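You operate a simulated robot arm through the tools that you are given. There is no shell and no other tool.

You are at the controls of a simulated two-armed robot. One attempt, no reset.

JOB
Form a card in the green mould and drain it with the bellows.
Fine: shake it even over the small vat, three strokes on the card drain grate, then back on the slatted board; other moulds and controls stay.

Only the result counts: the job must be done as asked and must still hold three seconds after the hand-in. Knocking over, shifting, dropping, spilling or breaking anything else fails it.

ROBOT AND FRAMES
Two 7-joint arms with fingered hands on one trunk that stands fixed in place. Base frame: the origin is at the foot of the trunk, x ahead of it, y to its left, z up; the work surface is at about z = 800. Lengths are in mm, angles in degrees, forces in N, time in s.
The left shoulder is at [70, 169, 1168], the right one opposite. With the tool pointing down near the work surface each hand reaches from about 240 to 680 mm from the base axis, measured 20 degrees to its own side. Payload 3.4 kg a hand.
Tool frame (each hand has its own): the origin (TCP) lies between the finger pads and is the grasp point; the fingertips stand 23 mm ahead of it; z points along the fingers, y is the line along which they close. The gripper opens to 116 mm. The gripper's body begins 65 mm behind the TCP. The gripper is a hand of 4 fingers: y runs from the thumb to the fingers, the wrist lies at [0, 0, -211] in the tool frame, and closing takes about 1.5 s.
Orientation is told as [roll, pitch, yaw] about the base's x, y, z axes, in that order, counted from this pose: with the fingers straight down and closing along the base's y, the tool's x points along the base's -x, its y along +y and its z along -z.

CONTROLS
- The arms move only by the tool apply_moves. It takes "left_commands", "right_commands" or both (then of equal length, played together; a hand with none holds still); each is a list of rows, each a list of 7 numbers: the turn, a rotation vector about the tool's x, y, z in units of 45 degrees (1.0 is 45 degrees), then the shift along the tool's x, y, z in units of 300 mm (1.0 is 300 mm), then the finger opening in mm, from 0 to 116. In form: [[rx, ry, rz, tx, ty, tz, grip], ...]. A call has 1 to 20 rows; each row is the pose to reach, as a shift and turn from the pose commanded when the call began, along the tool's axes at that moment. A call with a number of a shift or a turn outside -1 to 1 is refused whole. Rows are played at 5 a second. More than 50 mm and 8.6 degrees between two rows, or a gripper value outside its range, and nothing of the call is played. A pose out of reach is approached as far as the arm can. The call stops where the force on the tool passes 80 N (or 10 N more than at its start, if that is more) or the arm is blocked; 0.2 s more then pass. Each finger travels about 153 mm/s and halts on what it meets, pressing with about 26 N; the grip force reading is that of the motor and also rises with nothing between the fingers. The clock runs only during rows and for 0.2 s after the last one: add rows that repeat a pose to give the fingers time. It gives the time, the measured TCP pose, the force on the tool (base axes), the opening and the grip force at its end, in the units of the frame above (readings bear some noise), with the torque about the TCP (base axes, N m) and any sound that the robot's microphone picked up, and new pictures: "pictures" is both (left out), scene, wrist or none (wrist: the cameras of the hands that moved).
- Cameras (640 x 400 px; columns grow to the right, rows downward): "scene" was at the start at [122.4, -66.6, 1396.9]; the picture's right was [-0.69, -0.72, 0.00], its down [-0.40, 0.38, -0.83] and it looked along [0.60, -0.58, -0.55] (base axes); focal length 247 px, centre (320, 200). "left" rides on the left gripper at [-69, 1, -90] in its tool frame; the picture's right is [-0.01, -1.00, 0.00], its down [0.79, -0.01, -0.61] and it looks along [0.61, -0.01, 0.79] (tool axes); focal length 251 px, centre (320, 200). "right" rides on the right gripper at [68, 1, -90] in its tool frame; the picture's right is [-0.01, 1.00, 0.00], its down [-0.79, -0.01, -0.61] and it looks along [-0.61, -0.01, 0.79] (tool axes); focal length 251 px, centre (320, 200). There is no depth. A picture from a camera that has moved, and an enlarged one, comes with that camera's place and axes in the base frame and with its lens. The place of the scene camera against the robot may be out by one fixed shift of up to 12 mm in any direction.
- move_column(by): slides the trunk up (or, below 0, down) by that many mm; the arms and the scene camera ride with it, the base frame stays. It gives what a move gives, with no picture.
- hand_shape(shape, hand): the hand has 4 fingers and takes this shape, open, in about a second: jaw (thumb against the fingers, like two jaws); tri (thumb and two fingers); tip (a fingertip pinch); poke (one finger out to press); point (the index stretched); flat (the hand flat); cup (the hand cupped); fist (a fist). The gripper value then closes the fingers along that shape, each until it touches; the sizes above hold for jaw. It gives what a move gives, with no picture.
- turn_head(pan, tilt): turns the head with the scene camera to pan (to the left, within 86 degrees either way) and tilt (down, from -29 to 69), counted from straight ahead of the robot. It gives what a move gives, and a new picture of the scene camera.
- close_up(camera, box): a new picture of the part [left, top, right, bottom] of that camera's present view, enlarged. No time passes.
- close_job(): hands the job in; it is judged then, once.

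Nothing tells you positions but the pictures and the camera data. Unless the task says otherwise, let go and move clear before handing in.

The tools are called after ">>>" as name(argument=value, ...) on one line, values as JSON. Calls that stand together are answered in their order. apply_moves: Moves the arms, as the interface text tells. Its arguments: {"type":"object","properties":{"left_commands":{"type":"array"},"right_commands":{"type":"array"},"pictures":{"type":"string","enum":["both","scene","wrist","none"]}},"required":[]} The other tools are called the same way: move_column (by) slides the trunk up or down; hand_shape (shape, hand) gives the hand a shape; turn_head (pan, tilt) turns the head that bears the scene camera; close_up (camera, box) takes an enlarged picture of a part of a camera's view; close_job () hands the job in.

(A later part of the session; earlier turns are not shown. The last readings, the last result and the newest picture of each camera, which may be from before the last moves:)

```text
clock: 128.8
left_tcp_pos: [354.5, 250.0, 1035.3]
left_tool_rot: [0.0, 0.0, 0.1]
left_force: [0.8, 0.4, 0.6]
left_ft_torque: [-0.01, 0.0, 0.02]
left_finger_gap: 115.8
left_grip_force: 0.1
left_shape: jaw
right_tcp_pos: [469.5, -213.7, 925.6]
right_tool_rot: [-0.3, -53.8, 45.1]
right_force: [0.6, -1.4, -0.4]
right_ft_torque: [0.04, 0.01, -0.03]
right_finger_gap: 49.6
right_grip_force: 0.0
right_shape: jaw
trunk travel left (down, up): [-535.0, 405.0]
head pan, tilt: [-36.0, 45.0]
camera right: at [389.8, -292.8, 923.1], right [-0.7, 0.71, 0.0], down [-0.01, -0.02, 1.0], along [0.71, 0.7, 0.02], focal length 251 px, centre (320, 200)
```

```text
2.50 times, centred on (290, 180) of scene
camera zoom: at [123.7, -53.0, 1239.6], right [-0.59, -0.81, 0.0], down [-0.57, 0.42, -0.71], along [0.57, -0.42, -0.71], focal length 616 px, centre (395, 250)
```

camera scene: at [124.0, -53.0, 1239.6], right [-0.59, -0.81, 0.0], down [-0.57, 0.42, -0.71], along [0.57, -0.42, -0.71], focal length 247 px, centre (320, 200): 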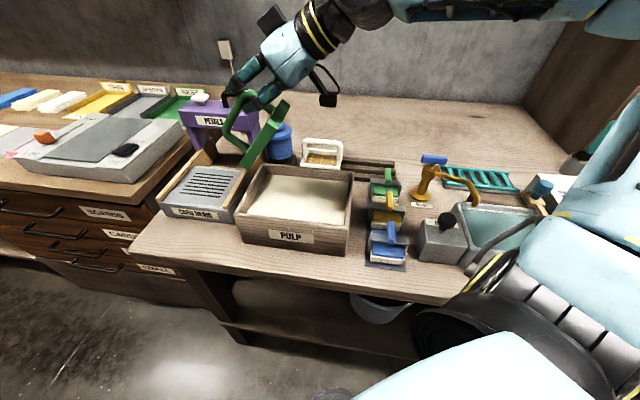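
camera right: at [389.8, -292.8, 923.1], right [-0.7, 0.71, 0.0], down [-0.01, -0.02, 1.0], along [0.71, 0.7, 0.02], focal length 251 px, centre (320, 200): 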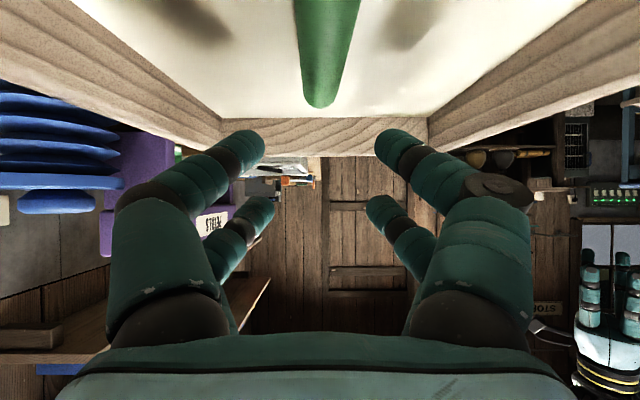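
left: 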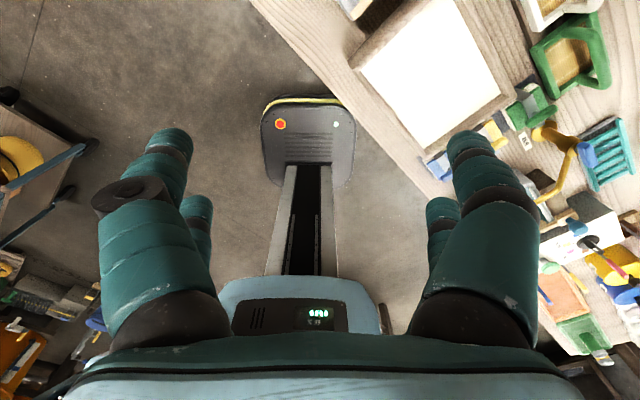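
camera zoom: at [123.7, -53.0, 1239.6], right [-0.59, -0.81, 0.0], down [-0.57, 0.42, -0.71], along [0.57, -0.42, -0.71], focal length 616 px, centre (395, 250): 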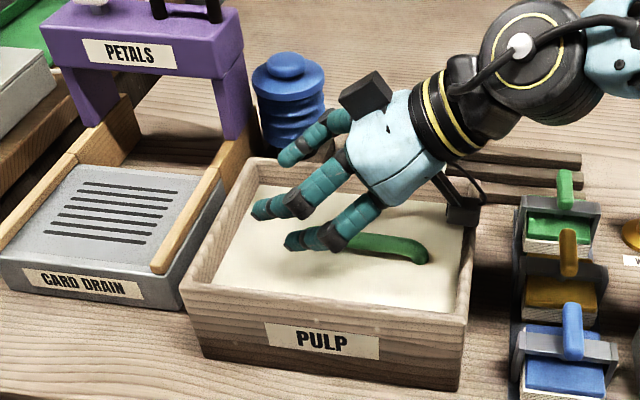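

The mould dropped flat into the vat with the handle up. I'll rise clear and look at where it lies.

>>> apply_moves(right_commands=[[0, 0, 0, -0.06, 0, -0.044, 50], [0, 0, 0, -0.15, 0, -0.11, 50], [0, 0, 0, -0.25, 0, -0.183, 50], [0, 0, 0, -0.35, 0, -0.256, 50], [0, 0, 0, -0.42, 0, -0.308, 50]], pictures="none")

>>> apply_moves(right_commands=[[0, 0.16, 0, 0, 0, 0, 50], [0, 0.32, 0, 0, 0, 0, 50], [0, 0.48, 0, 0, 0, 0, 50], [0, 0.64, 0, 0, 0, 0, 50], [0, 0.8, 0, 0, 0, 0, 50], [0, 0.96, 0, 0, 0, 0, 50]], pictures="both")

>>> close_up(camera="scene", box=[220, 120, 370, 270])

```text
clock: 130.0
left_tcp_pos: [354.7, 249.8, 1036.0]
left_tool_rot: [0.0, 0.1, 0.0]
left_force: [0.8, -0.3, -0.1]
left_ft_torque: [-0.02, 0.01, -0.02]
left_finger_gap: 115.7
left_grip_force: 0.0
left_shape: jaw
right_tcp_pos: [467.6, -213.1, 1082.3]
right_tool_rot: [-0.3, -53.8, 45.2]
right_force: [-0.2, -0.3, 0.6]
right_ft_torque: [0.03, 0.06, 0.0]
right_finger_gap: 49.6
right_grip_force: 0.1
right_shape: jaw
trunk travel left (down, up): [-535.0, 405.0]
head pan, tilt: [-36.0, 45.0]
```

```text
clock: 131.4
left_tcp_pos: [355.8, 250.0, 1035.9]
left_tool_rot: [-0.1, 0.1, -0.1]
left_force: [0.2, -0.1, -0.2]
left_ft_torque: [0.02, 0.02, 0.0]
left_finger_gap: 115.9
left_grip_force: 0.0
left_shape: jaw
right_tcp_pos: [469.6, -213.0, 1081.6]
right_tool_rot: [0.0, -10.4, 44.9]
right_force: [0.3, 0.2, 0.7]
right_ft_torque: [-0.02, 0.03, 0.03]
right_finger_gap: 49.7
right_grip_force: 0.0
right_shape: jaw
trunk travel left (down, up): [-535.0, 405.0]
head pan, tilt: [-36.0, 45.0]
camera scene: at [124.9, -52.7, 1239.5], right [-0.59, -0.81, 0.0], down [-0.57, 0.42, -0.71], along [0.57, -0.42, -0.71], focal length 247 px, centre (320, 200)
camera right: at [411.0, -270.6, 1157.6], right [-0.7, 0.72, 0.0], down [0.48, 0.47, 0.74], along [0.53, 0.52, -0.67], focal length 251 px, centre (320, 200)
```

scene: 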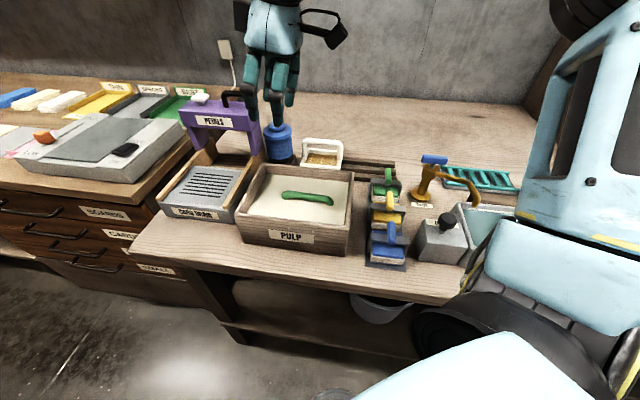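
right: 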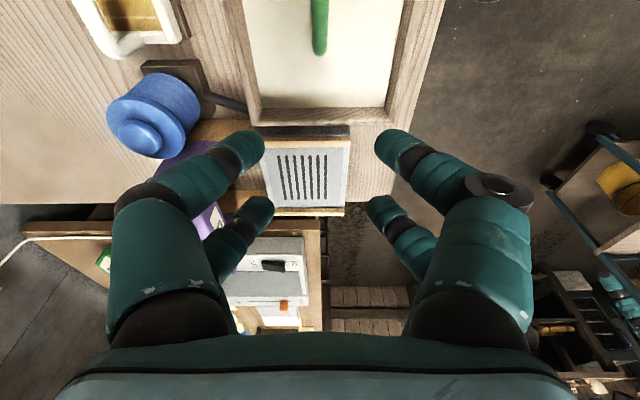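

```text
2.67 times, centred on (295, 195) of scene
camera zoom: at [124.9, -52.7, 1239.5], right [-0.59, -0.81, 0.0], down [-0.57, 0.42, -0.71], along [0.57, -0.42, -0.71], focal length 658 px, centre (387, 213)
```

zoom: 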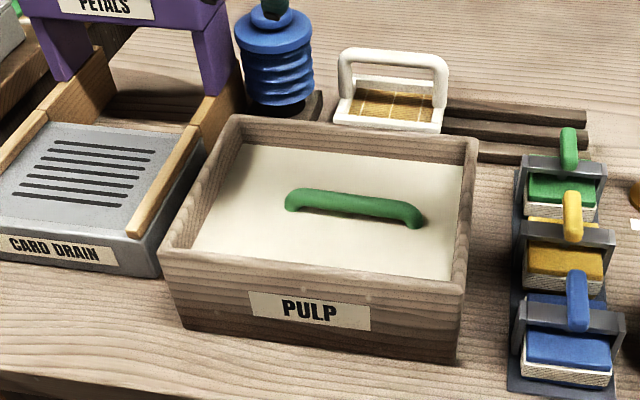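

The mould rests flat and upright in the vat. To understand the reach difference, I'll put the empty right hand at the exact mirror of the left hand and compare both elbows with the head camera.

>>> apply_moves(right_commands=[[0, 0.1, 0, 0, 0, 0, 80], [0, 0.231, 0, 0, 0, 0, 80]], pictures="none")

>>> apply_moves(right_commands=[[0, 0, 0.1, 0.04, 0.03, -0.05, 80], [0, 0, 0.25, 0.1, 0.08, -0.05, 80], [0, 0, 0.4, 0.17, 0.12, -0.05, 80], [0, 0, 0.55, 0.24, 0.15, -0.05, 80], [0, 0, 0.7, 0.3, 0.18, -0.05, 80], [0, 0, 0.85, 0.34, 0.18, -0.03, 80], [0, 0, 1.0, 0.356, 0.183, 0, 80]], pictures="none")

```text
clock: 132.0
left_tcp_pos: [355.5, 250.7, 1036.2]
left_tool_rot: [0.0, 0.1, 0.0]
left_force: [-0.8, -0.2, 0.3]
left_ft_torque: [0.02, -0.03, 0.0]
left_finger_gap: 115.8
left_grip_force: 0.1
left_shape: jaw
right_tcp_pos: [469.0, -213.1, 1082.0]
right_tool_rot: [-0.1, 0.0, 44.9]
right_force: [0.3, -0.5, 0.4]
right_ft_torque: [-0.03, 0.01, 0.03]
right_finger_gap: 79.8
right_grip_force: 0.0
right_shape: jaw
trunk travel left (down, up): [-535.0, 405.0]
head pan, tilt: [-36.0, 45.0]
```

```text
clock: 133.6
left_tcp_pos: [354.1, 250.7, 1036.3]
left_tool_rot: [0.1, 0.0, -0.1]
left_force: [0.4, 0.5, 0.1]
left_ft_torque: [-0.01, -0.01, -0.01]
left_finger_gap: 116.0
left_grip_force: 0.1
left_shape: jaw
right_tcp_pos: [354.7, -250.2, 1080.7]
right_tool_rot: [0.0, -0.2, -0.2]
right_force: [-0.6, 0.1, -0.5]
right_ft_torque: [0.01, 0.03, 0.0]
right_finger_gap: 79.5
right_grip_force: 0.0
right_shape: jaw
trunk travel left (down, up): [-535.0, 405.0]
head pan, tilt: [-36.0, 45.0]
```

>>> apply_moves(left_commands=[[0, 0, 0, 0, 0, -0.08, 116], [0, 0, 0, 0, 0, -0.148, 116]], pictures="none")

>>> turn_head(pan=-60, tilt=15)

>>> turn_head(pan=60, tilt=15)

```text
clock: 134.2
left_tcp_pos: [354.6, 249.8, 1081.8]
left_tool_rot: [0.0, 0.0, -0.1]
left_force: [-0.5, 0.9, -0.1]
left_ft_torque: [-0.02, -0.02, 0.01]
left_finger_gap: 115.6
left_grip_force: 0.0
left_shape: jaw
right_tcp_pos: [354.2, -251.8, 1081.9]
right_tool_rot: [-0.1, -0.1, -0.2]
right_force: [0.3, 0.3, -0.4]
right_ft_torque: [-0.02, 0.02, 0.0]
right_finger_gap: 79.6
right_grip_force: 0.0
right_shape: jaw
trunk travel left (down, up): [-535.0, 405.0]
head pan, tilt: [-36.0, 45.0]
```

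```text
clock: 135.2
left_tcp_pos: [355.9, 248.7, 1080.6]
left_tool_rot: [0.0, 0.0, 0.0]
left_force: [-0.5, -1.1, 0.2]
left_ft_torque: [-0.05, -0.01, -0.03]
left_finger_gap: 116.1
left_grip_force: 0.0
left_shape: jaw
right_tcp_pos: [353.8, -251.4, 1079.8]
right_tool_rot: [0.1, -0.2, -0.1]
right_force: [0.7, -0.3, -0.8]
right_ft_torque: [-0.01, 0.04, 0.01]
right_finger_gap: 79.7
right_grip_force: 0.0
right_shape: jaw
trunk travel left (down, up): [-535.0, 405.0]
head pan, tilt: [-60.0, 15.0]
camera scene: at [104.7, -86.1, 1286.3], right [-0.87, -0.5, 0.0], down [-0.13, 0.22, -0.97], along [0.48, -0.84, -0.26], focal length 247 px, centre (320, 200)
```

scene: 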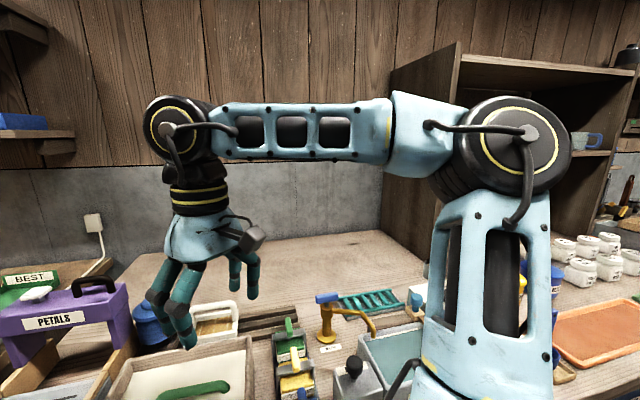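

```text
clock: 137.2
left_tcp_pos: [353.7, 250.6, 1081.5]
left_tool_rot: [0.0, 0.1, 0.0]
left_force: [-0.4, -0.6, 0.3]
left_ft_torque: [0.02, -0.03, -0.01]
left_finger_gap: 115.7
left_grip_force: 0.0
left_shape: jaw
right_tcp_pos: [353.7, -251.2, 1081.5]
right_tool_rot: [0.0, -0.2, -0.1]
right_force: [0.3, -0.5, -0.1]
right_ft_torque: [0.0, 0.0, 0.0]
right_finger_gap: 79.6
right_grip_force: 0.1
right_shape: jaw
trunk travel left (down, up): [-535.0, 405.0]
head pan, tilt: [60.0, 15.0]
camera scene: at [104.7, 75.7, 1286.4], right [0.87, -0.5, 0.0], down [-0.13, -0.22, -0.97], along [0.48, 0.84, -0.26], focal length 247 px, centre (320, 200)
```

scene: 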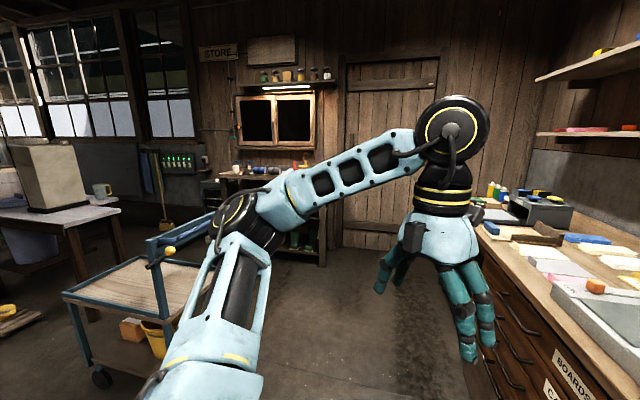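

Clear difference: the right elbow is much higher (swung up about 45° around the shoulder–wrist line) than the left one. A large hand loop (right while high, back left while low) with fixed orientation should shift the elbow down. I'll raise the trunk for clearance and do it with the empty hand.

>>> move_column(by=370)

>>> apply_moves(right_commands=[[0, 0, 0, 0.08, -0.08, 0, 80], [0, 0, 0, 0.17, -0.165, 0, 80], [0, 0, 0, 0.26, -0.25, 0, 80], [0, 0, 0, 0.35, -0.34, 0, 80], [0, 0, 0, 0.44, -0.43, 0, 80], [0, 0, 0, 0.53, -0.515, 0, 80], [0, 0, 0, 0.62, -0.6, 0, 80], [0, 0, 0, 0.707, -0.687, 0, 80], [0, 0, 0, 0.707, -0.687, 0, 80]], pictures="none")

>>> turn_head(pan=-75, tilt=15)

```text
clock: 140.8
left_tcp_pos: [355.6, 250.2, 1452.7]
left_tool_rot: [-0.1, 0.1, 0.0]
left_force: [-0.3, -0.1, 0.3]
left_ft_torque: [0.0, 0.03, -0.02]
left_finger_gap: 115.8
left_grip_force: 0.1
left_shape: jaw
right_tcp_pos: [354.1, -251.3, 1450.3]
right_tool_rot: [0.0, -0.2, 0.0]
right_force: [0.0, 0.6, 0.0]
right_ft_torque: [-0.03, -0.01, 0.01]
right_finger_gap: 79.7
right_grip_force: 0.0
right_shape: jaw
trunk travel left (down, up): [-905.0, 35.0]
head pan, tilt: [60.0, 15.0]
```

```text
clock: 142.8
left_tcp_pos: [355.7, 250.6, 1451.5]
left_tool_rot: [0.0, 0.0, 0.0]
left_force: [-1.2, -0.5, -0.5]
left_ft_torque: [-0.02, -0.01, -0.03]
left_finger_gap: 115.9
left_grip_force: 0.1
left_shape: jaw
right_tcp_pos: [141.8, -458.0, 1449.9]
right_tool_rot: [0.1, -0.3, -0.1]
right_force: [0.2, -0.6, 0.3]
right_ft_torque: [-0.01, 0.0, -0.03]
right_finger_gap: 79.8
right_grip_force: 0.0
right_shape: jaw
trunk travel left (down, up): [-905.0, 35.0]
head pan, tilt: [60.0, 15.0]
```

```text
clock: 144.9
left_tcp_pos: [355.5, 249.4, 1450.1]
left_tool_rot: [0.0, -0.1, 0.0]
left_force: [0.4, 0.3, -0.8]
left_ft_torque: [-0.02, 0.02, -0.01]
left_finger_gap: 115.8
left_grip_force: 0.1
left_shape: jaw
right_tcp_pos: [141.7, -456.0, 1449.6]
right_tool_rot: [0.0, -0.3, 0.0]
right_force: [-0.1, -0.7, -0.1]
right_ft_torque: [0.01, 0.0, 0.01]
right_finger_gap: 79.9
right_grip_force: 0.0
right_shape: jaw
trunk travel left (down, up): [-905.0, 35.0]
head pan, tilt: [-75.0, 15.0]
camera scene: at [82.2, -95.4, 1656.4], right [-0.97, -0.26, 0.0], down [-0.07, 0.25, -0.97], along [0.25, -0.93, -0.26], focal length 247 px, centre (320, 200)
```

scene: 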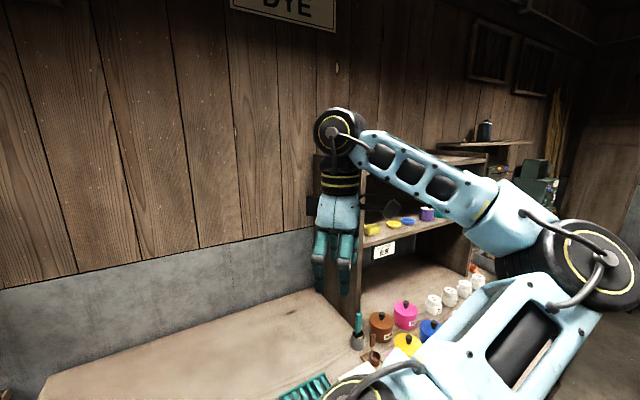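

>>> apply_moves(right_commands=[[0, 0, 0, -0.01, -0.04, 0.1, 80], [0, 0, 0, -0.02, -0.08, 0.23, 80], [0, 0, 0, -0.03, -0.12, 0.36, 80], [0, 0, 0, -0.04, -0.165, 0.49, 80], [0, 0, 0, -0.05, -0.21, 0.62, 80], [0, 0, 0, -0.06, -0.25, 0.75, 80], [0, 0, 0, -0.07, -0.29, 0.87, 80], [0, 0, 0, -0.08, -0.33, 0.99, 80], [0, 0, 0, -0.08, -0.33, 0.99, 80]], pictures="scene")

```text
clock: 146.9
left_tcp_pos: [354.9, 250.7, 1450.5]
left_tool_rot: [0.0, 0.0, 0.0]
left_force: [0.0, 0.4, 0.1]
left_ft_torque: [0.0, 0.0, 0.01]
left_finger_gap: 116.1
left_grip_force: 0.1
left_shape: jaw
right_tcp_pos: [164.9, -557.0, 1152.9]
right_tool_rot: [0.0, -0.2, -0.1]
right_force: [0.1, 0.1, 0.3]
right_ft_torque: [0.02, 0.01, 0.0]
right_finger_gap: 79.7
right_grip_force: 0.0
right_shape: jaw
trunk travel left (down, up): [-905.0, 35.0]
head pan, tilt: [-75.0, 15.0]
camera scene: at [81.6, -95.4, 1656.4], right [-0.97, -0.26, 0.0], down [-0.07, 0.25, -0.97], along [0.25, -0.93, -0.26], focal length 247 px, centre (320, 200)
```

scene: 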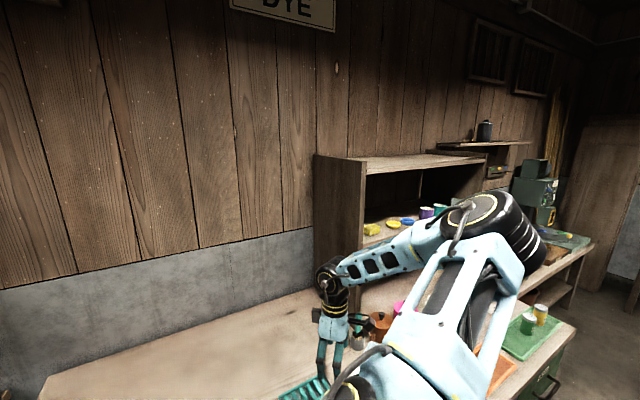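

>>> apply_moves(right_commands=[[0, 0, 0, -0.09, 0.085, 0, 80], [0, 0, 0, -0.19, 0.18, 0, 80], [0, 0, 0, -0.29, 0.275, 0, 80], [0, 0, 0, -0.39, 0.37, 0, 80], [0, 0, 0, -0.49, 0.465, 0, 80], [0, 0, 0, -0.59, 0.56, 0, 80], [0, 0, 0, -0.69, 0.655, 0, 80], [0, 0, 0, -0.79, 0.75, 0, 80], [0, 0, 0, -0.88, 0.845, 0, 80], [0, 0, 0, -0.957, 0.923, 0, 80], [0, 0, 0, -0.957, 0.923, 0, 80]], pictures="none")

>>> turn_head(pan=-60, tilt=25)

```text
clock: 149.3
left_tcp_pos: [355.3, 248.2, 1451.5]
left_tool_rot: [0.1, 0.0, 0.0]
left_force: [0.2, -0.2, -0.1]
left_ft_torque: [-0.01, 0.04, 0.0]
left_finger_gap: 115.8
left_grip_force: 0.0
left_shape: jaw
right_tcp_pos: [453.5, -280.1, 1155.6]
right_tool_rot: [-0.1, -0.2, -0.1]
right_force: [-0.1, 0.7, 0.3]
right_ft_torque: [-0.02, 0.02, -0.02]
right_finger_gap: 79.8
right_grip_force: 0.0
right_shape: jaw
trunk travel left (down, up): [-905.0, 35.0]
head pan, tilt: [-75.0, 15.0]
```

```text
clock: 150.1
left_tcp_pos: [355.0, 250.2, 1450.7]
left_tool_rot: [0.0, 0.0, 0.0]
left_force: [0.0, 0.4, -0.2]
left_ft_torque: [0.0, -0.04, -0.01]
left_finger_gap: 116.0
left_grip_force: 0.0
left_shape: jaw
right_tcp_pos: [452.8, -281.1, 1155.3]
right_tool_rot: [0.1, -0.1, -0.2]
right_force: [-0.3, 0.4, 0.3]
right_ft_torque: [0.02, -0.01, -0.01]
right_finger_gap: 79.7
right_grip_force: 0.0
right_shape: jaw
trunk travel left (down, up): [-905.0, 35.0]
head pan, tilt: [-60.0, 25.0]
camera scene: at [103.7, -85.5, 1640.2], right [-0.87, -0.5, 0.0], down [-0.21, 0.37, -0.91], along [0.45, -0.79, -0.42], focal length 247 px, centre (320, 200)
```

scene: 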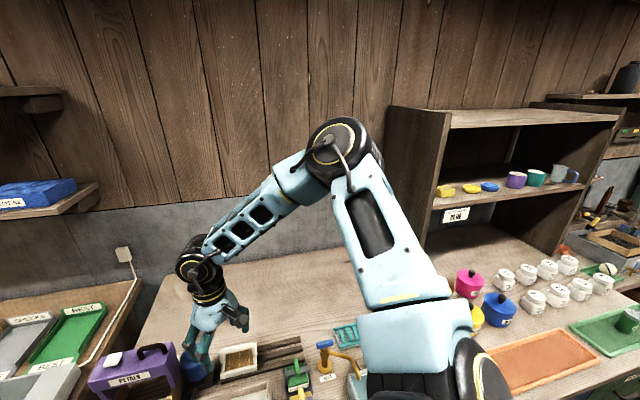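

>>> apply_moves(right_commands=[[0, 0, 0, -0.08, 0.085, 0, 80], [0, 0, 0, -0.18, 0.19, 0, 80], [0, 0, 0, -0.28, 0.295, 0, 80], [0, 0, 0, -0.38, 0.4, 0, 80], [0, 0, 0, -0.47, 0.495, 0, 80], [0, 0, 0, -0.55, 0.58, 0, 80], [0, 0, 0, -0.55, 0.58, 0, 80]], pictures="scene")

```text
clock: 151.7
left_tcp_pos: [354.7, 249.0, 1452.6]
left_tool_rot: [0.1, 0.0, 0.0]
left_force: [0.3, 1.1, 0.0]
left_ft_torque: [-0.01, -0.01, 0.01]
left_finger_gap: 115.9
left_grip_force: 0.1
left_shape: jaw
right_tcp_pos: [528.6, -181.9, 1189.6]
right_tool_rot: [-0.1, -0.3, -0.2]
right_force: [-0.3, 0.3, -0.1]
right_ft_torque: [-0.01, 0.03, 0.0]
right_finger_gap: 79.8
right_grip_force: 0.1
right_shape: jaw
right hand out of reach, approached as far as the arm can: row 3, 4, 5, 6, 7
trunk travel left (down, up): [-905.0, 35.0]
head pan, tilt: [-60.0, 25.0]
camera scene: at [103.8, -85.2, 1640.2], right [-0.87, -0.5, 0.0], down [-0.21, 0.37, -0.91], along [0.45, -0.78, -0.42], focal length 247 px, centre (320, 200)
```

scene: 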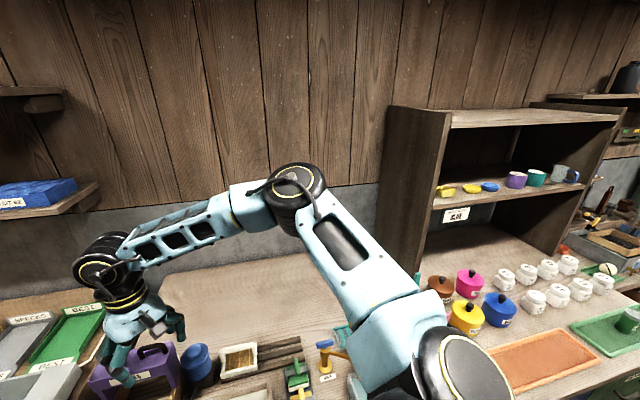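

The barrier is the same, so the shoulder is indeed in a flipped posture. I'll try a loop in the opposite sense — right while low, then up, then back left at mid height — so the elbow goes below and behind before coming through to the front.

>>> move_column(by=34)

>>> apply_moves(right_commands=[[0, 0, 0, 0.06, -0.03, 0.1, 80], [0, 0, 0, 0.13, -0.07, 0.22, 80], [0, 0, 0, 0.21, -0.11, 0.34, 80], [0, 0, 0, 0.28, -0.15, 0.46, 80], [0, 0, 0, 0.36, -0.19, 0.58, 80], [0, 0, 0, 0.43, -0.23, 0.68, 80], [0, 0, 0, 0.479, -0.26, 0.77, 80], [0, 0, 0, 0.479, -0.26, 0.77, 80]], pictures="none")

>>> apply_moves(right_commands=[[0, 0, 0, 0.09, -0.085, 0, 80], [0, 0, 0, 0.19, -0.18, 0, 80], [0, 0, 0, 0.29, -0.28, 0, 80], [0, 0, 0, 0.39, -0.375, 0, 80], [0, 0, 0, 0.49, -0.47, 0, 80], [0, 0, 0, 0.59, -0.57, 0, 80], [0, 0, 0, 0.69, -0.665, 0, 80], [0, 0, 0, 0.787, -0.757, 0, 80], [0, 0, 0, 0.787, -0.757, 0, 80]], pictures="none")

>>> turn_head(pan=-80, tilt=30)

```text
clock: 152.5
left_tcp_pos: [355.2, 249.9, 1485.0]
left_tool_rot: [0.0, -0.1, 0.0]
left_force: [-0.3, -0.3, 0.0]
left_ft_torque: [0.01, 0.0, 0.0]
left_finger_gap: 115.8
left_grip_force: 0.1
left_shape: jaw
right_tcp_pos: [529.1, -182.1, 1224.2]
right_tool_rot: [0.1, -0.3, -0.1]
right_force: [-0.2, 0.1, -0.2]
right_ft_torque: [0.0, -0.02, 0.02]
right_finger_gap: 79.6
right_grip_force: 0.0
right_shape: jaw
trunk travel left (down, up): [-939.0, 1.0]
head pan, tilt: [-60.0, 25.0]
```

```text
clock: 154.3
left_tcp_pos: [355.1, 249.7, 1485.5]
left_tool_rot: [0.0, 0.0, 0.0]
left_force: [-0.6, 0.0, 0.2]
left_ft_torque: [-0.04, 0.01, 0.0]
left_finger_gap: 115.9
left_grip_force: 0.0
left_shape: jaw
right_tcp_pos: [378.1, -269.3, 1017.2]
right_tool_rot: [-0.1, -0.3, -0.1]
right_force: [-0.1, 0.5, -0.9]
right_ft_torque: [0.01, 0.01, 0.01]
right_finger_gap: 79.5
right_grip_force: 0.0
right_shape: jaw
right hand out of reach, approached as far as the arm can: row 6, 7, 8
trunk travel left (down, up): [-939.0, 1.0]
head pan, tilt: [-60.0, 25.0]
```

```text
clock: 156.3
left_tcp_pos: [355.5, 250.6, 1485.5]
left_tool_rot: [0.0, 0.0, 0.0]
left_force: [0.4, 0.3, -0.1]
left_ft_torque: [-0.01, 0.01, 0.05]
left_finger_gap: 116.0
left_grip_force: 0.1
left_shape: jaw
right_tcp_pos: [141.2, -494.7, 1015.7]
right_tool_rot: [0.0, -0.3, -0.1]
right_force: [1.2, -0.1, 0.4]
right_ft_torque: [-0.04, -0.03, -0.01]
right_finger_gap: 79.9
right_grip_force: 0.1
right_shape: jaw
trunk travel left (down, up): [-939.0, 1.0]
head pan, tilt: [-60.0, 25.0]
```

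```text
clock: 157.1
left_tcp_pos: [356.3, 249.3, 1484.9]
left_tool_rot: [0.0, 0.0, 0.0]
left_force: [0.1, -0.1, 0.8]
left_ft_torque: [0.01, 0.02, 0.0]
left_finger_gap: 115.9
left_grip_force: 0.1
left_shape: jaw
right_tcp_pos: [141.4, -497.7, 1014.7]
right_tool_rot: [0.0, -0.3, -0.2]
right_force: [-0.1, -0.6, 0.0]
right_ft_torque: [0.01, -0.01, 0.01]
right_finger_gap: 80.0
right_grip_force: 0.1
right_shape: jaw
trunk travel left (down, up): [-939.0, 1.0]
head pan, tilt: [-80.0, 30.0]
camera scene: at [73.8, -94.3, 1666.2], right [-0.98, -0.17, 0.0], down [-0.09, 0.49, -0.87], along [0.15, -0.85, -0.5], focal length 247 px, centre (320, 200)
```

scene: 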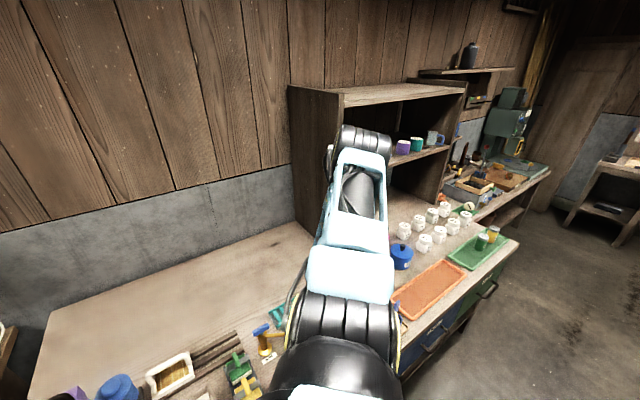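

>>> apply_moves(right_commands=[[0, 0, 0, 0.11, -0.035, -0.05, 80], [0, 0, 0, 0.23, -0.07, -0.11, 80], [0, 0, 0, 0.34, -0.105, -0.17, 80], [0, 0, 0, 0.453, -0.14, -0.23, 80], [0, 0, 0, 0.453, -0.14, -0.23, 80]], pictures="scene")

```text
clock: 158.3
left_tcp_pos: [354.7, 249.5, 1484.8]
left_tool_rot: [0.0, 0.1, 0.0]
left_force: [-0.2, 1.0, 0.8]
left_ft_torque: [0.03, 0.02, 0.0]
left_finger_gap: 116.0
left_grip_force: 0.1
left_shape: jaw
right_tcp_pos: [5.8, -539.9, 1085.3]
right_tool_rot: [0.0, -0.3, -0.2]
right_force: [0.2, -0.5, -0.7]
right_ft_torque: [-0.02, 0.0, 0.02]
right_finger_gap: 79.8
right_grip_force: 0.0
right_shape: jaw
trunk travel left (down, up): [-939.0, 1.0]
head pan, tilt: [-80.0, 30.0]
camera scene: at [74.6, -94.3, 1666.2], right [-0.98, -0.17, 0.0], down [-0.09, 0.49, -0.87], along [0.15, -0.85, -0.5], focal length 247 px, centre (320, 200)
```

scene: 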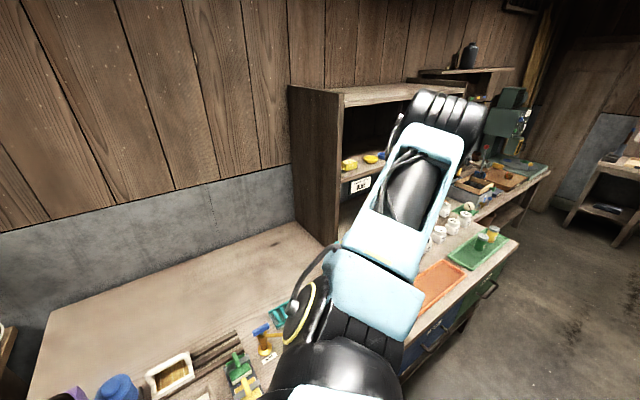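

>>> apply_moves(right_commands=[[0, 0, 0, -0.09, -0.01, -0.1, 80], [0, 0, 0, -0.19, -0.02, -0.2, 80], [0, 0, 0, -0.29, -0.03, -0.31, 80], [0, 0, 0, -0.38, -0.04, -0.41, 80], [0, 0, 0, -0.47, -0.05, -0.5, 80], [0, 0, 0, -0.533, -0.053, -0.57, 80], [0, 0, 0, -0.533, -0.053, -0.57, 80]], pictures="scene")

>>> apply_moves(right_commands=[[0, 0, 0, -0.08, 0.08, -0.02, 80], [0, 0, 0, -0.16, 0.16, -0.03, 80], [0, 0, 0, -0.24, 0.24, -0.04, 80], [0, 0, 0, -0.32, 0.32, -0.06, 80], [0, 0, 0, -0.4, 0.4, -0.07, 80]], pictures="scene")

```text
clock: 159.9
left_tcp_pos: [360.5, 249.5, 1483.7]
left_tool_rot: [-0.1, 0.2, 0.0]
left_force: [0.2, -0.3, 0.7]
left_ft_torque: [0.0, 0.03, -0.01]
left_finger_gap: 116.0
left_grip_force: 0.1
left_shape: jaw
right_tcp_pos: [167.6, -554.5, 1259.1]
right_tool_rot: [0.1, -0.1, -0.2]
right_force: [-0.2, 0.2, 0.1]
right_ft_torque: [0.01, 0.03, -0.01]
right_finger_gap: 79.9
right_grip_force: 0.0
right_shape: jaw
right hand out of reach, approached as far as the arm can: row 3, 4
trunk travel left (down, up): [-939.0, 1.0]
head pan, tilt: [-80.0, 30.0]
camera scene: at [78.8, -94.9, 1665.9], right [-0.98, -0.17, 0.0], down [-0.09, 0.49, -0.87], along [0.15, -0.85, -0.5], focal length 247 px, centre (320, 200)
```

scene: 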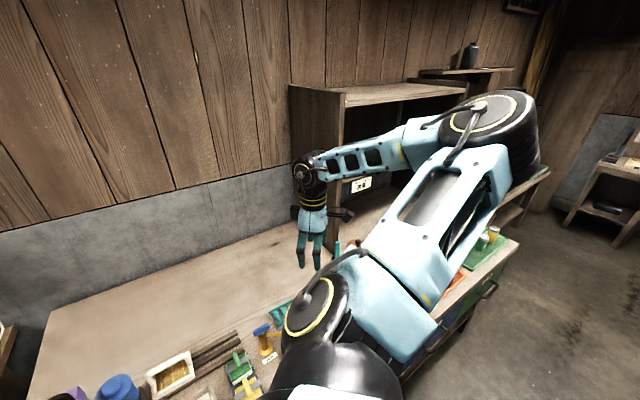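

```text
clock: 161.1
left_tcp_pos: [357.5, 251.0, 1483.4]
left_tool_rot: [-0.1, 0.1, 0.0]
left_force: [-0.1, 0.6, -0.4]
left_ft_torque: [-0.03, 0.02, -0.01]
left_finger_gap: 116.0
left_grip_force: 0.1
left_shape: jaw
right_tcp_pos: [287.0, -434.2, 1278.6]
right_tool_rot: [-0.1, -0.2, 0.0]
right_force: [0.4, -0.6, -0.5]
right_ft_torque: [-0.02, 0.03, -0.03]
right_finger_gap: 80.0
right_grip_force: 0.0
right_shape: jaw
trunk travel left (down, up): [-939.0, 1.0]
head pan, tilt: [-80.0, 30.0]
camera scene: at [76.3, -93.1, 1666.1], right [-0.98, -0.17, 0.0], down [-0.09, 0.49, -0.87], along [0.15, -0.85, -0.5], focal length 247 px, centre (320, 200)
```

scene: 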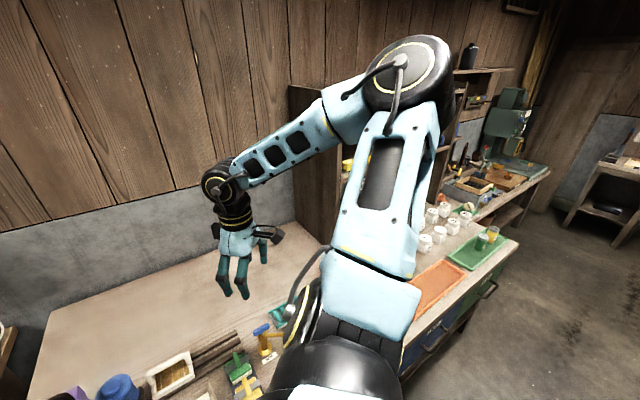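

>>> apply_moves(right_commands=[[0, 0, 0, -0.08, 0.08, 0, 80], [0, 0, 0, -0.18, 0.18, 0, 80], [0, 0, 0, -0.28, 0.28, 0, 80], [0, 0, 0, -0.38, 0.38, 0, 80], [0, 0, 0, -0.47, 0.47, 0, 80], [0, 0, 0, -0.53, 0.523, 0, 80], [0, 0, 0, -0.53, 0.523, 0, 80]], pictures="none")

>>> turn_head(pan=-60, tilt=20)

```text
clock: 162.7
left_tcp_pos: [354.9, 248.5, 1486.9]
left_tool_rot: [0.0, 0.0, 0.0]
left_force: [0.4, -0.1, 0.9]
left_ft_torque: [-0.01, 0.02, -0.01]
left_finger_gap: 116.1
left_grip_force: 0.0
left_shape: jaw
right_tcp_pos: [444.8, -280.7, 1279.8]
right_tool_rot: [0.0, -0.2, -0.1]
right_force: [-0.1, -0.6, 0.1]
right_ft_torque: [-0.01, 0.02, 0.0]
right_finger_gap: 80.0
right_grip_force: 0.1
right_shape: jaw
trunk travel left (down, up): [-939.0, 1.0]
head pan, tilt: [-80.0, 30.0]
```

```text
clock: 163.5
left_tcp_pos: [354.3, 250.0, 1485.6]
left_tool_rot: [0.0, 0.0, 0.0]
left_force: [-0.4, -1.0, 0.0]
left_ft_torque: [0.03, 0.02, 0.0]
left_finger_gap: 115.9
left_grip_force: 0.0
left_shape: jaw
right_tcp_pos: [445.9, -279.8, 1280.0]
right_tool_rot: [0.0, -0.4, 0.0]
right_force: [0.1, 0.7, 0.7]
right_ft_torque: [0.04, 0.0, -0.01]
right_finger_gap: 80.1
right_grip_force: 0.1
right_shape: jaw
trunk travel left (down, up): [-939.0, 1.0]
head pan, tilt: [-60.0, 20.0]
camera scene: at [104.0, -85.9, 1682.3], right [-0.87, -0.5, 0.0], down [-0.17, 0.3, -0.94], along [0.47, -0.81, -0.34], focal length 247 px, centre (320, 200)
```

scene: 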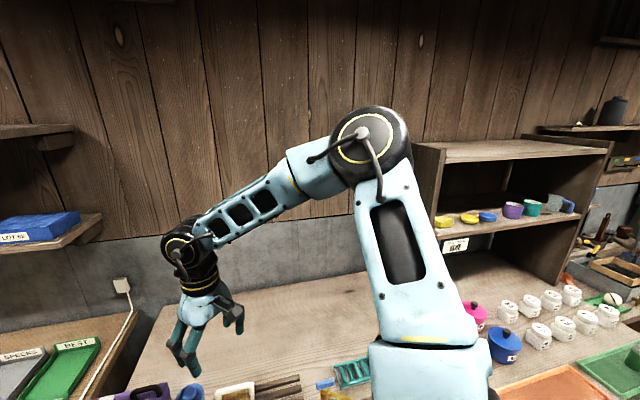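

>>> apply_moves(right_commands=[[0, 0, 0, -0.08, 0.08, 0.04, 80], [0, 0, 0, -0.18, 0.18, 0.1, 80], [0, 0, 0, -0.28, 0.28, 0.16, 80], [0, 0, 0, -0.38, 0.38, 0.22, 80], [0, 0, 0, -0.47, 0.47, 0.28, 80], [0, 0, 0, -0.58, 0.58, 0.3, 80], [0, 0, 0, -0.58, 0.58, 0.3, 80]], pictures="scene")

```text
clock: 165.1
left_tcp_pos: [355.6, 250.1, 1486.3]
left_tool_rot: [-0.1, 0.1, 0.0]
left_force: [-0.1, 0.0, -0.6]
left_ft_torque: [0.0, 0.04, 0.0]
left_finger_gap: 115.8
left_grip_force: 0.0
left_shape: jaw
right_tcp_pos: [527.7, -183.3, 1217.6]
right_tool_rot: [0.0, -0.3, -0.1]
right_force: [0.7, -0.5, 0.0]
right_ft_torque: [-0.01, 0.02, -0.03]
right_finger_gap: 79.8
right_grip_force: 0.1
right_shape: jaw
right hand out of reach, approached as far as the arm can: row 4, 5, 6, 7
trunk travel left (down, up): [-939.0, 1.0]
head pan, tilt: [-60.0, 20.0]
camera scene: at [105.2, -85.9, 1682.2], right [-0.87, -0.5, 0.0], down [-0.17, 0.3, -0.94], along [0.47, -0.81, -0.34], focal length 247 px, centre (320, 200)
```

scene: 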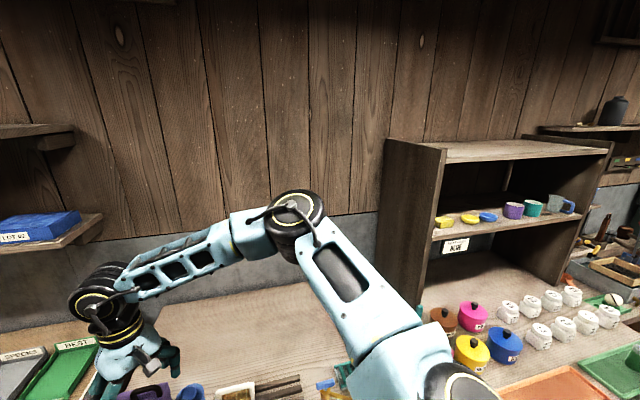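

The posture can't be changed this way. Before choosing another grip, I'll look at what the "tip" pinch shape looks like on the empty right hand, since a single-pair pinch would let the mould hang level even with a tilted hand.

>>> hand_shape(hand="right", shape="tip")

>>> apply_moves(right_commands=[[0, 0, 0, 0.05, -0.05, 0, 60], [0, 0, 0, 0.1, -0.1, 0, 60], [0, 0, 0, 0.1, -0.1, 0, 60], [0, 0, 0, 0.1, -0.1, 0, 60]], pictures="wrist")

>>> close_up(camera="scene", box=[60, 240, 220, 400])

>>> apply_moves(right_commands=[[0, 0, 0, 0, 0, 0, 40], [0, 0, 0, 0, 0, 0, 20], [0, 0, 0, 0, 0, 0, 0], [0, 0, 0, 0, 0, 0, 0], [0, 0, 0, 0, 0, 0, 0]], pictures="wrist")

```text
clock: 166.0
left_tcp_pos: [354.6, 248.7, 1486.0]
left_tool_rot: [0.0, 0.0, 0.0]
left_force: [-0.5, 1.0, 0.0]
left_ft_torque: [-0.02, -0.03, 0.0]
left_finger_gap: 115.6
left_grip_force: 0.0
left_shape: jaw
right_tcp_pos: [527.7, -183.3, 1219.0]
right_tool_rot: [0.1, -0.3, 0.0]
right_force: [0.8, 0.5, -1.8]
right_ft_torque: [0.02, 0.0, -0.02]
right_finger_gap: 116.1
right_grip_force: 0.1
right_shape: tip
trunk travel left (down, up): [-939.0, 1.0]
head pan, tilt: [-60.0, 20.0]
```

```text
clock: 167.0
left_tcp_pos: [356.9, 249.9, 1485.0]
left_tool_rot: [-0.1, 0.0, 0.0]
left_force: [0.8, 0.0, -0.5]
left_ft_torque: [0.01, -0.03, 0.03]
left_finger_gap: 115.7
left_grip_force: 0.0
left_shape: jaw
right_tcp_pos: [497.8, -211.2, 1216.8]
right_tool_rot: [0.0, -0.2, -0.1]
right_force: [-0.5, -1.3, -0.4]
right_ft_torque: [0.0, 0.0, -0.05]
right_finger_gap: 60.3
right_grip_force: 0.0
right_shape: tip
trunk travel left (down, up): [-939.0, 1.0]
head pan, tilt: [-60.0, 20.0]
camera right: at [430.1, -209.3, 1305.7], right [0.01, 1.0, 0.0], down [0.79, -0.01, 0.61], along [0.61, -0.01, -0.79], focal length 251 px, centre (320, 200)
```

right: 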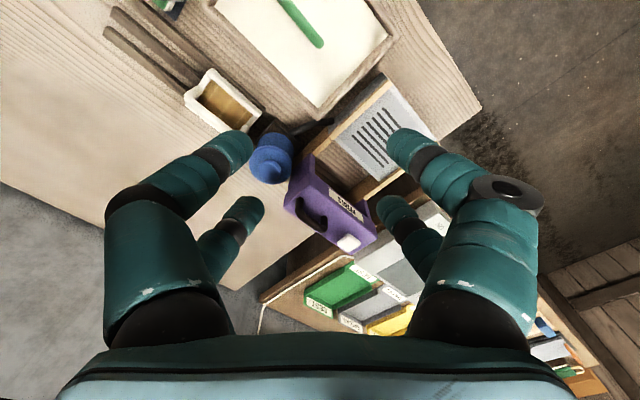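

```text
2.50 times, centred on (140, 320) of scene
camera zoom: at [105.6, -85.4, 1682.2], right [-0.87, -0.5, 0.0], down [-0.17, 0.3, -0.94], along [0.47, -0.81, -0.34], focal length 616 px, centre (770, -100)
```

zoom: 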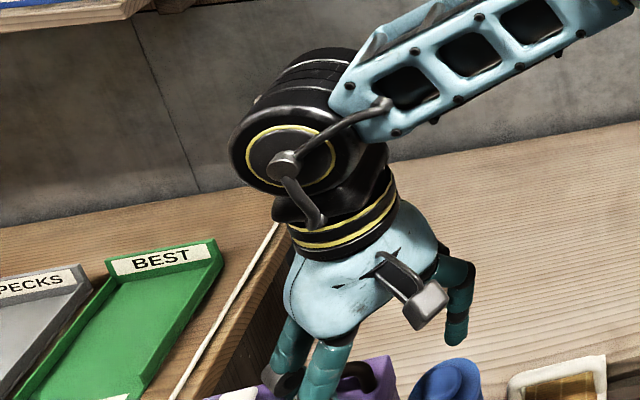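

```text
clock: 168.2
left_tcp_pos: [356.1, 250.3, 1485.4]
left_tool_rot: [0.0, 0.0, 0.0]
left_force: [-0.2, -0.4, 1.0]
left_ft_torque: [-0.01, -0.01, 0.0]
left_finger_gap: 115.8
left_grip_force: 0.0
left_shape: jaw
right_tcp_pos: [496.7, -211.8, 1216.0]
right_tool_rot: [0.0, -0.3, 0.0]
right_force: [0.0, 0.2, -0.2]
right_ft_torque: [0.01, -0.01, -0.01]
right_finger_gap: 0.2
right_grip_force: 26.0
right_shape: tip
trunk travel left (down, up): [-939.0, 1.0]
head pan, tilt: [-60.0, 20.0]
camera right: at [429.6, -209.6, 1305.9], right [0.01, 1.0, 0.0], down [0.79, -0.01, 0.61], along [0.61, -0.01, -0.79], focal length 251 px, centre (320, 200)
```

right: 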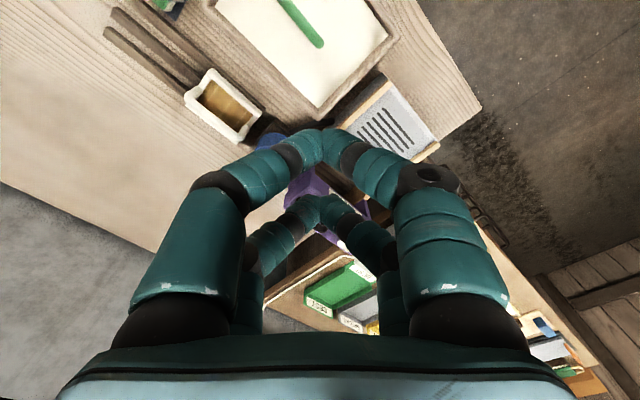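

The tip shape looks the same as jaw here (two finger pairs), so no help. New idea: carry the mould rotated 90° on the grate, so the lean needed for reach is around the bar's own axis, which is a naturally stable grip. I'll dry-run that posture with the empty hand first.

>>> hand_shape(hand="right", shape="jaw")

>>> apply_moves(right_commands=[[0, 0, 0, 0.06, -0.01, -0.12, 60], [0, 0, 0, 0.12, -0.02, -0.25, 60], [0, 0, 0, 0.18, -0.03, -0.38, 60], [0, 0, 0, 0.23, -0.04, -0.51, 60], [0, 0, 0, 0.28, -0.05, -0.64, 60], [0, 0, 0, 0.31, -0.06, -0.75, 60], [0, 0, 0, 0.323, -0.06, -0.833, 60], [0, 0, 0, 0.323, -0.06, -0.833, 60]], pictures="none")

```text
clock: 169.1
left_tcp_pos: [354.6, 249.5, 1485.1]
left_tool_rot: [0.0, 0.1, -0.1]
left_force: [-0.3, -0.1, 0.6]
left_ft_torque: [0.0, -0.01, 0.0]
left_finger_gap: 115.9
left_grip_force: 0.1
left_shape: jaw
right_tcp_pos: [497.4, -212.2, 1217.2]
right_tool_rot: [0.0, -0.2, -0.2]
right_force: [-0.3, 0.9, 0.0]
right_ft_torque: [0.03, -0.01, -0.01]
right_finger_gap: 116.0
right_grip_force: 0.0
right_shape: jaw
trunk travel left (down, up): [-939.0, 1.0]
head pan, tilt: [-60.0, 20.0]
```

```text
clock: 170.9
left_tcp_pos: [355.5, 249.2, 1484.8]
left_tool_rot: [0.0, -0.1, 0.0]
left_force: [-0.8, 0.0, -0.8]
left_ft_torque: [-0.01, 0.01, -0.02]
left_finger_gap: 116.0
left_grip_force: 0.1
left_shape: jaw
right_tcp_pos: [401.3, -228.5, 1464.3]
right_tool_rot: [0.0, -0.2, -0.1]
right_force: [-0.6, -0.4, -0.3]
right_ft_torque: [-0.02, 0.01, 0.02]
right_finger_gap: 60.6
right_grip_force: 0.1
right_shape: jaw
trunk travel left (down, up): [-939.0, 1.0]
head pan, tilt: [-60.0, 20.0]
```

>>> move_column(by=-400)

>>> apply_moves(right_commands=[[0, 0, -0.16, -0.04, -0.015, 0, 60], [0, 0, -0.33, -0.08, -0.03, 0, 60], [0, 0, -0.5, -0.12, -0.045, 0, 60], [0, 0, -0.67, -0.16, -0.06, 0, 60], [0, 0, -0.84, -0.2, -0.075, 0, 60], [0, 0, -1.0, -0.217, -0.088, 0, 60]], pictures="none")

>>> apply_moves(right_commands=[[0.15, 0, 0, 0, 0, 0, 60], [0.31, 0, 0, 0, 0, 0, 60], [0.47, 0, 0, 0, 0, 0, 60], [0.63, 0, 0, 0, 0, 0, 60], [0.79, 0, 0, 0, 0, 0, 60], [0.933, 0, 0, 0, 0, 0, 60], [0.933, 0, 0, 0, 0, 0, 60]], pictures="wrist")

```text
clock: 174.8
left_tcp_pos: [355.4, 249.4, 1084.4]
left_tool_rot: [0.0, 0.0, 0.0]
left_force: [0.2, -0.2, 0.0]
left_ft_torque: [0.01, -0.02, 0.05]
left_finger_gap: 116.1
left_grip_force: 0.0
left_shape: jaw
right_tcp_pos: [400.4, -228.0, 1063.3]
right_tool_rot: [0.0, -0.2, -0.1]
right_force: [-0.5, 0.9, 0.0]
right_ft_torque: [0.0, 0.0, 0.0]
right_finger_gap: 60.6
right_grip_force: 0.0
right_shape: jaw
trunk travel left (down, up): [-539.0, 401.0]
head pan, tilt: [-60.0, 20.0]
```

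```text
clock: 176.2
left_tcp_pos: [355.4, 250.0, 1084.9]
left_tool_rot: [0.0, 0.0, 0.1]
left_force: [-0.2, -0.3, -0.3]
left_ft_torque: [-0.01, -0.03, 0.0]
left_finger_gap: 116.0
left_grip_force: 0.0
left_shape: jaw
right_tcp_pos: [466.3, -253.8, 1064.8]
right_tool_rot: [-0.2, -0.2, 45.1]
right_force: [0.5, 0.1, 0.5]
right_ft_torque: [-0.01, -0.01, -0.01]
right_finger_gap: 60.5
right_grip_force: 0.1
right_shape: jaw
trunk travel left (down, up): [-539.0, 401.0]
head pan, tilt: [-60.0, 20.0]
```

```text
clock: 177.8
left_tcp_pos: [355.4, 248.8, 1084.8]
left_tool_rot: [0.0, 0.0, 0.0]
left_force: [0.2, -0.1, 0.1]
left_ft_torque: [-0.06, 0.0, 0.01]
left_finger_gap: 115.8
left_grip_force: 0.0
left_shape: jaw
right_tcp_pos: [466.2, -255.2, 1064.5]
right_tool_rot: [-42.2, -0.2, 44.9]
right_force: [-0.3, 1.7, 0.6]
right_ft_torque: [0.01, 0.02, 0.0]
right_finger_gap: 60.8
right_grip_force: 0.1
right_shape: jaw
trunk travel left (down, up): [-539.0, 401.0]
head pan, tilt: [-60.0, 20.0]
camera right: at [374.8, -259.5, 1130.1], right [-0.51, 0.53, -0.67], down [0.28, 0.85, 0.46], along [0.81, 0.05, -0.58], focal length 251 px, centre (320, 200)
```

right: 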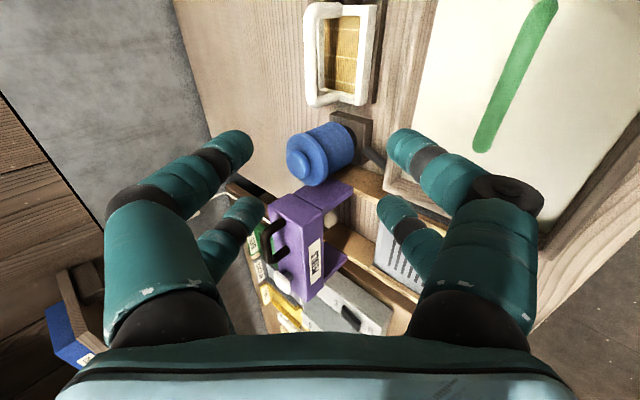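

>>> apply_moves(right_commands=[[0, -0.1115, -0.1238, 0, 0, 0, 60], [0, -0.223, -0.2477, 0, 0, 0, 60], [0, -0.3345, -0.3715, 0, 0, 0, 60], [0, -0.446, -0.4953, 0, 0, 0, 60]], pictures="none")

>>> apply_moves(right_commands=[[0, -0.1115, -0.1238, 0, 0, 0, 60], [0, -0.223, -0.2477, 0, 0, 0, 60], [0, -0.3345, -0.3715, 0, 0, 0, 60], [0, -0.446, -0.4953, 0, 0, 0, 60]], pictures="none")

>>> apply_moves(right_commands=[[0, -0.1115, -0.1238, 0, 0, 0, 60], [0, -0.223, -0.2477, 0, 0, 0, 60], [0, -0.3345, -0.3715, 0, 0, 0, 60], [0, -0.446, -0.4953, 0, 0, 0, 60]], pictures="both")

```text
clock: 178.8
left_tcp_pos: [354.6, 248.5, 1085.4]
left_tool_rot: [0.1, -0.1, 0.1]
left_force: [-0.4, -0.2, 0.4]
left_ft_torque: [0.01, 0.03, 0.01]
left_finger_gap: 115.8
left_grip_force: 0.2
left_shape: jaw
right_tcp_pos: [465.2, -256.7, 1065.2]
right_tool_rot: [-42.3, -0.1, 75.1]
right_force: [-0.1, 0.5, 0.8]
right_ft_torque: [0.0, 0.01, -0.02]
right_finger_gap: 60.3
right_grip_force: 0.1
right_shape: jaw
trunk travel left (down, up): [-539.0, 401.0]
head pan, tilt: [-60.0, 20.0]
```

```text
clock: 179.8
left_tcp_pos: [355.0, 249.6, 1086.4]
left_tool_rot: [0.1, 0.0, 0.0]
left_force: [0.1, 0.0, -0.7]
left_ft_torque: [0.0, -0.01, 0.02]
left_finger_gap: 115.9
left_grip_force: 0.0
left_shape: jaw
right_tcp_pos: [466.4, -255.5, 1063.6]
right_tool_rot: [-42.4, 0.1, 105.0]
right_force: [0.1, 0.3, 0.6]
right_ft_torque: [-0.02, 0.0, 0.02]
right_finger_gap: 60.4
right_grip_force: 0.0
right_shape: jaw
trunk travel left (down, up): [-539.0, 401.0]
head pan, tilt: [-60.0, 20.0]
```

```text
clock: 180.8
left_tcp_pos: [354.9, 249.2, 1084.8]
left_tool_rot: [0.0, 0.0, -0.1]
left_force: [0.0, -0.2, -0.3]
left_ft_torque: [0.02, -0.02, -0.02]
left_finger_gap: 116.3
left_grip_force: 0.1
left_shape: jaw
right_tcp_pos: [466.0, -254.5, 1063.8]
right_tool_rot: [-42.2, 0.1, 135.0]
right_force: [-0.5, -0.9, -0.1]
right_ft_torque: [0.0, 0.0, 0.0]
right_finger_gap: 60.6
right_grip_force: 0.1
right_shape: jaw
trunk travel left (down, up): [-539.0, 401.0]
head pan, tilt: [-60.0, 20.0]
camera scene: at [104.9, -86.3, 1282.2], right [-0.87, -0.5, 0.0], down [-0.17, 0.3, -0.94], along [0.47, -0.81, -0.34], focal length 247 px, centre (320, 200)
camera right: at [472.9, -345.0, 1130.1], right [-0.53, -0.52, -0.67], down [-0.85, 0.28, 0.45], along [-0.05, 0.81, -0.59], focal length 251 px, centre (320, 200)
```

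scene: 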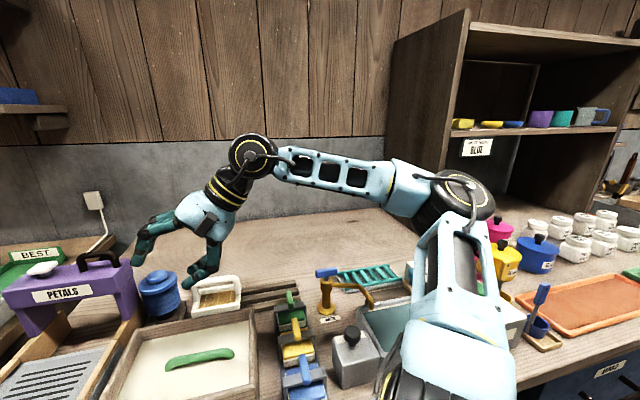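
right: 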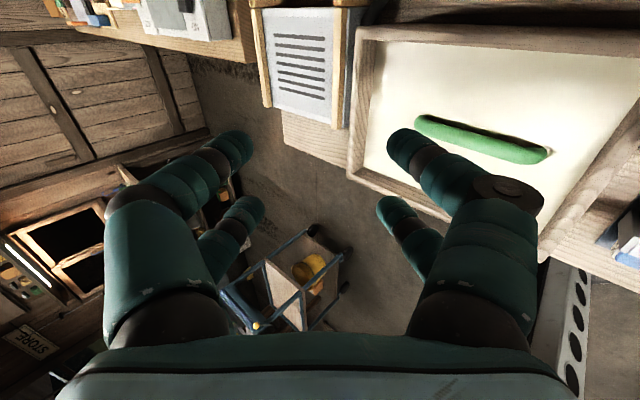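

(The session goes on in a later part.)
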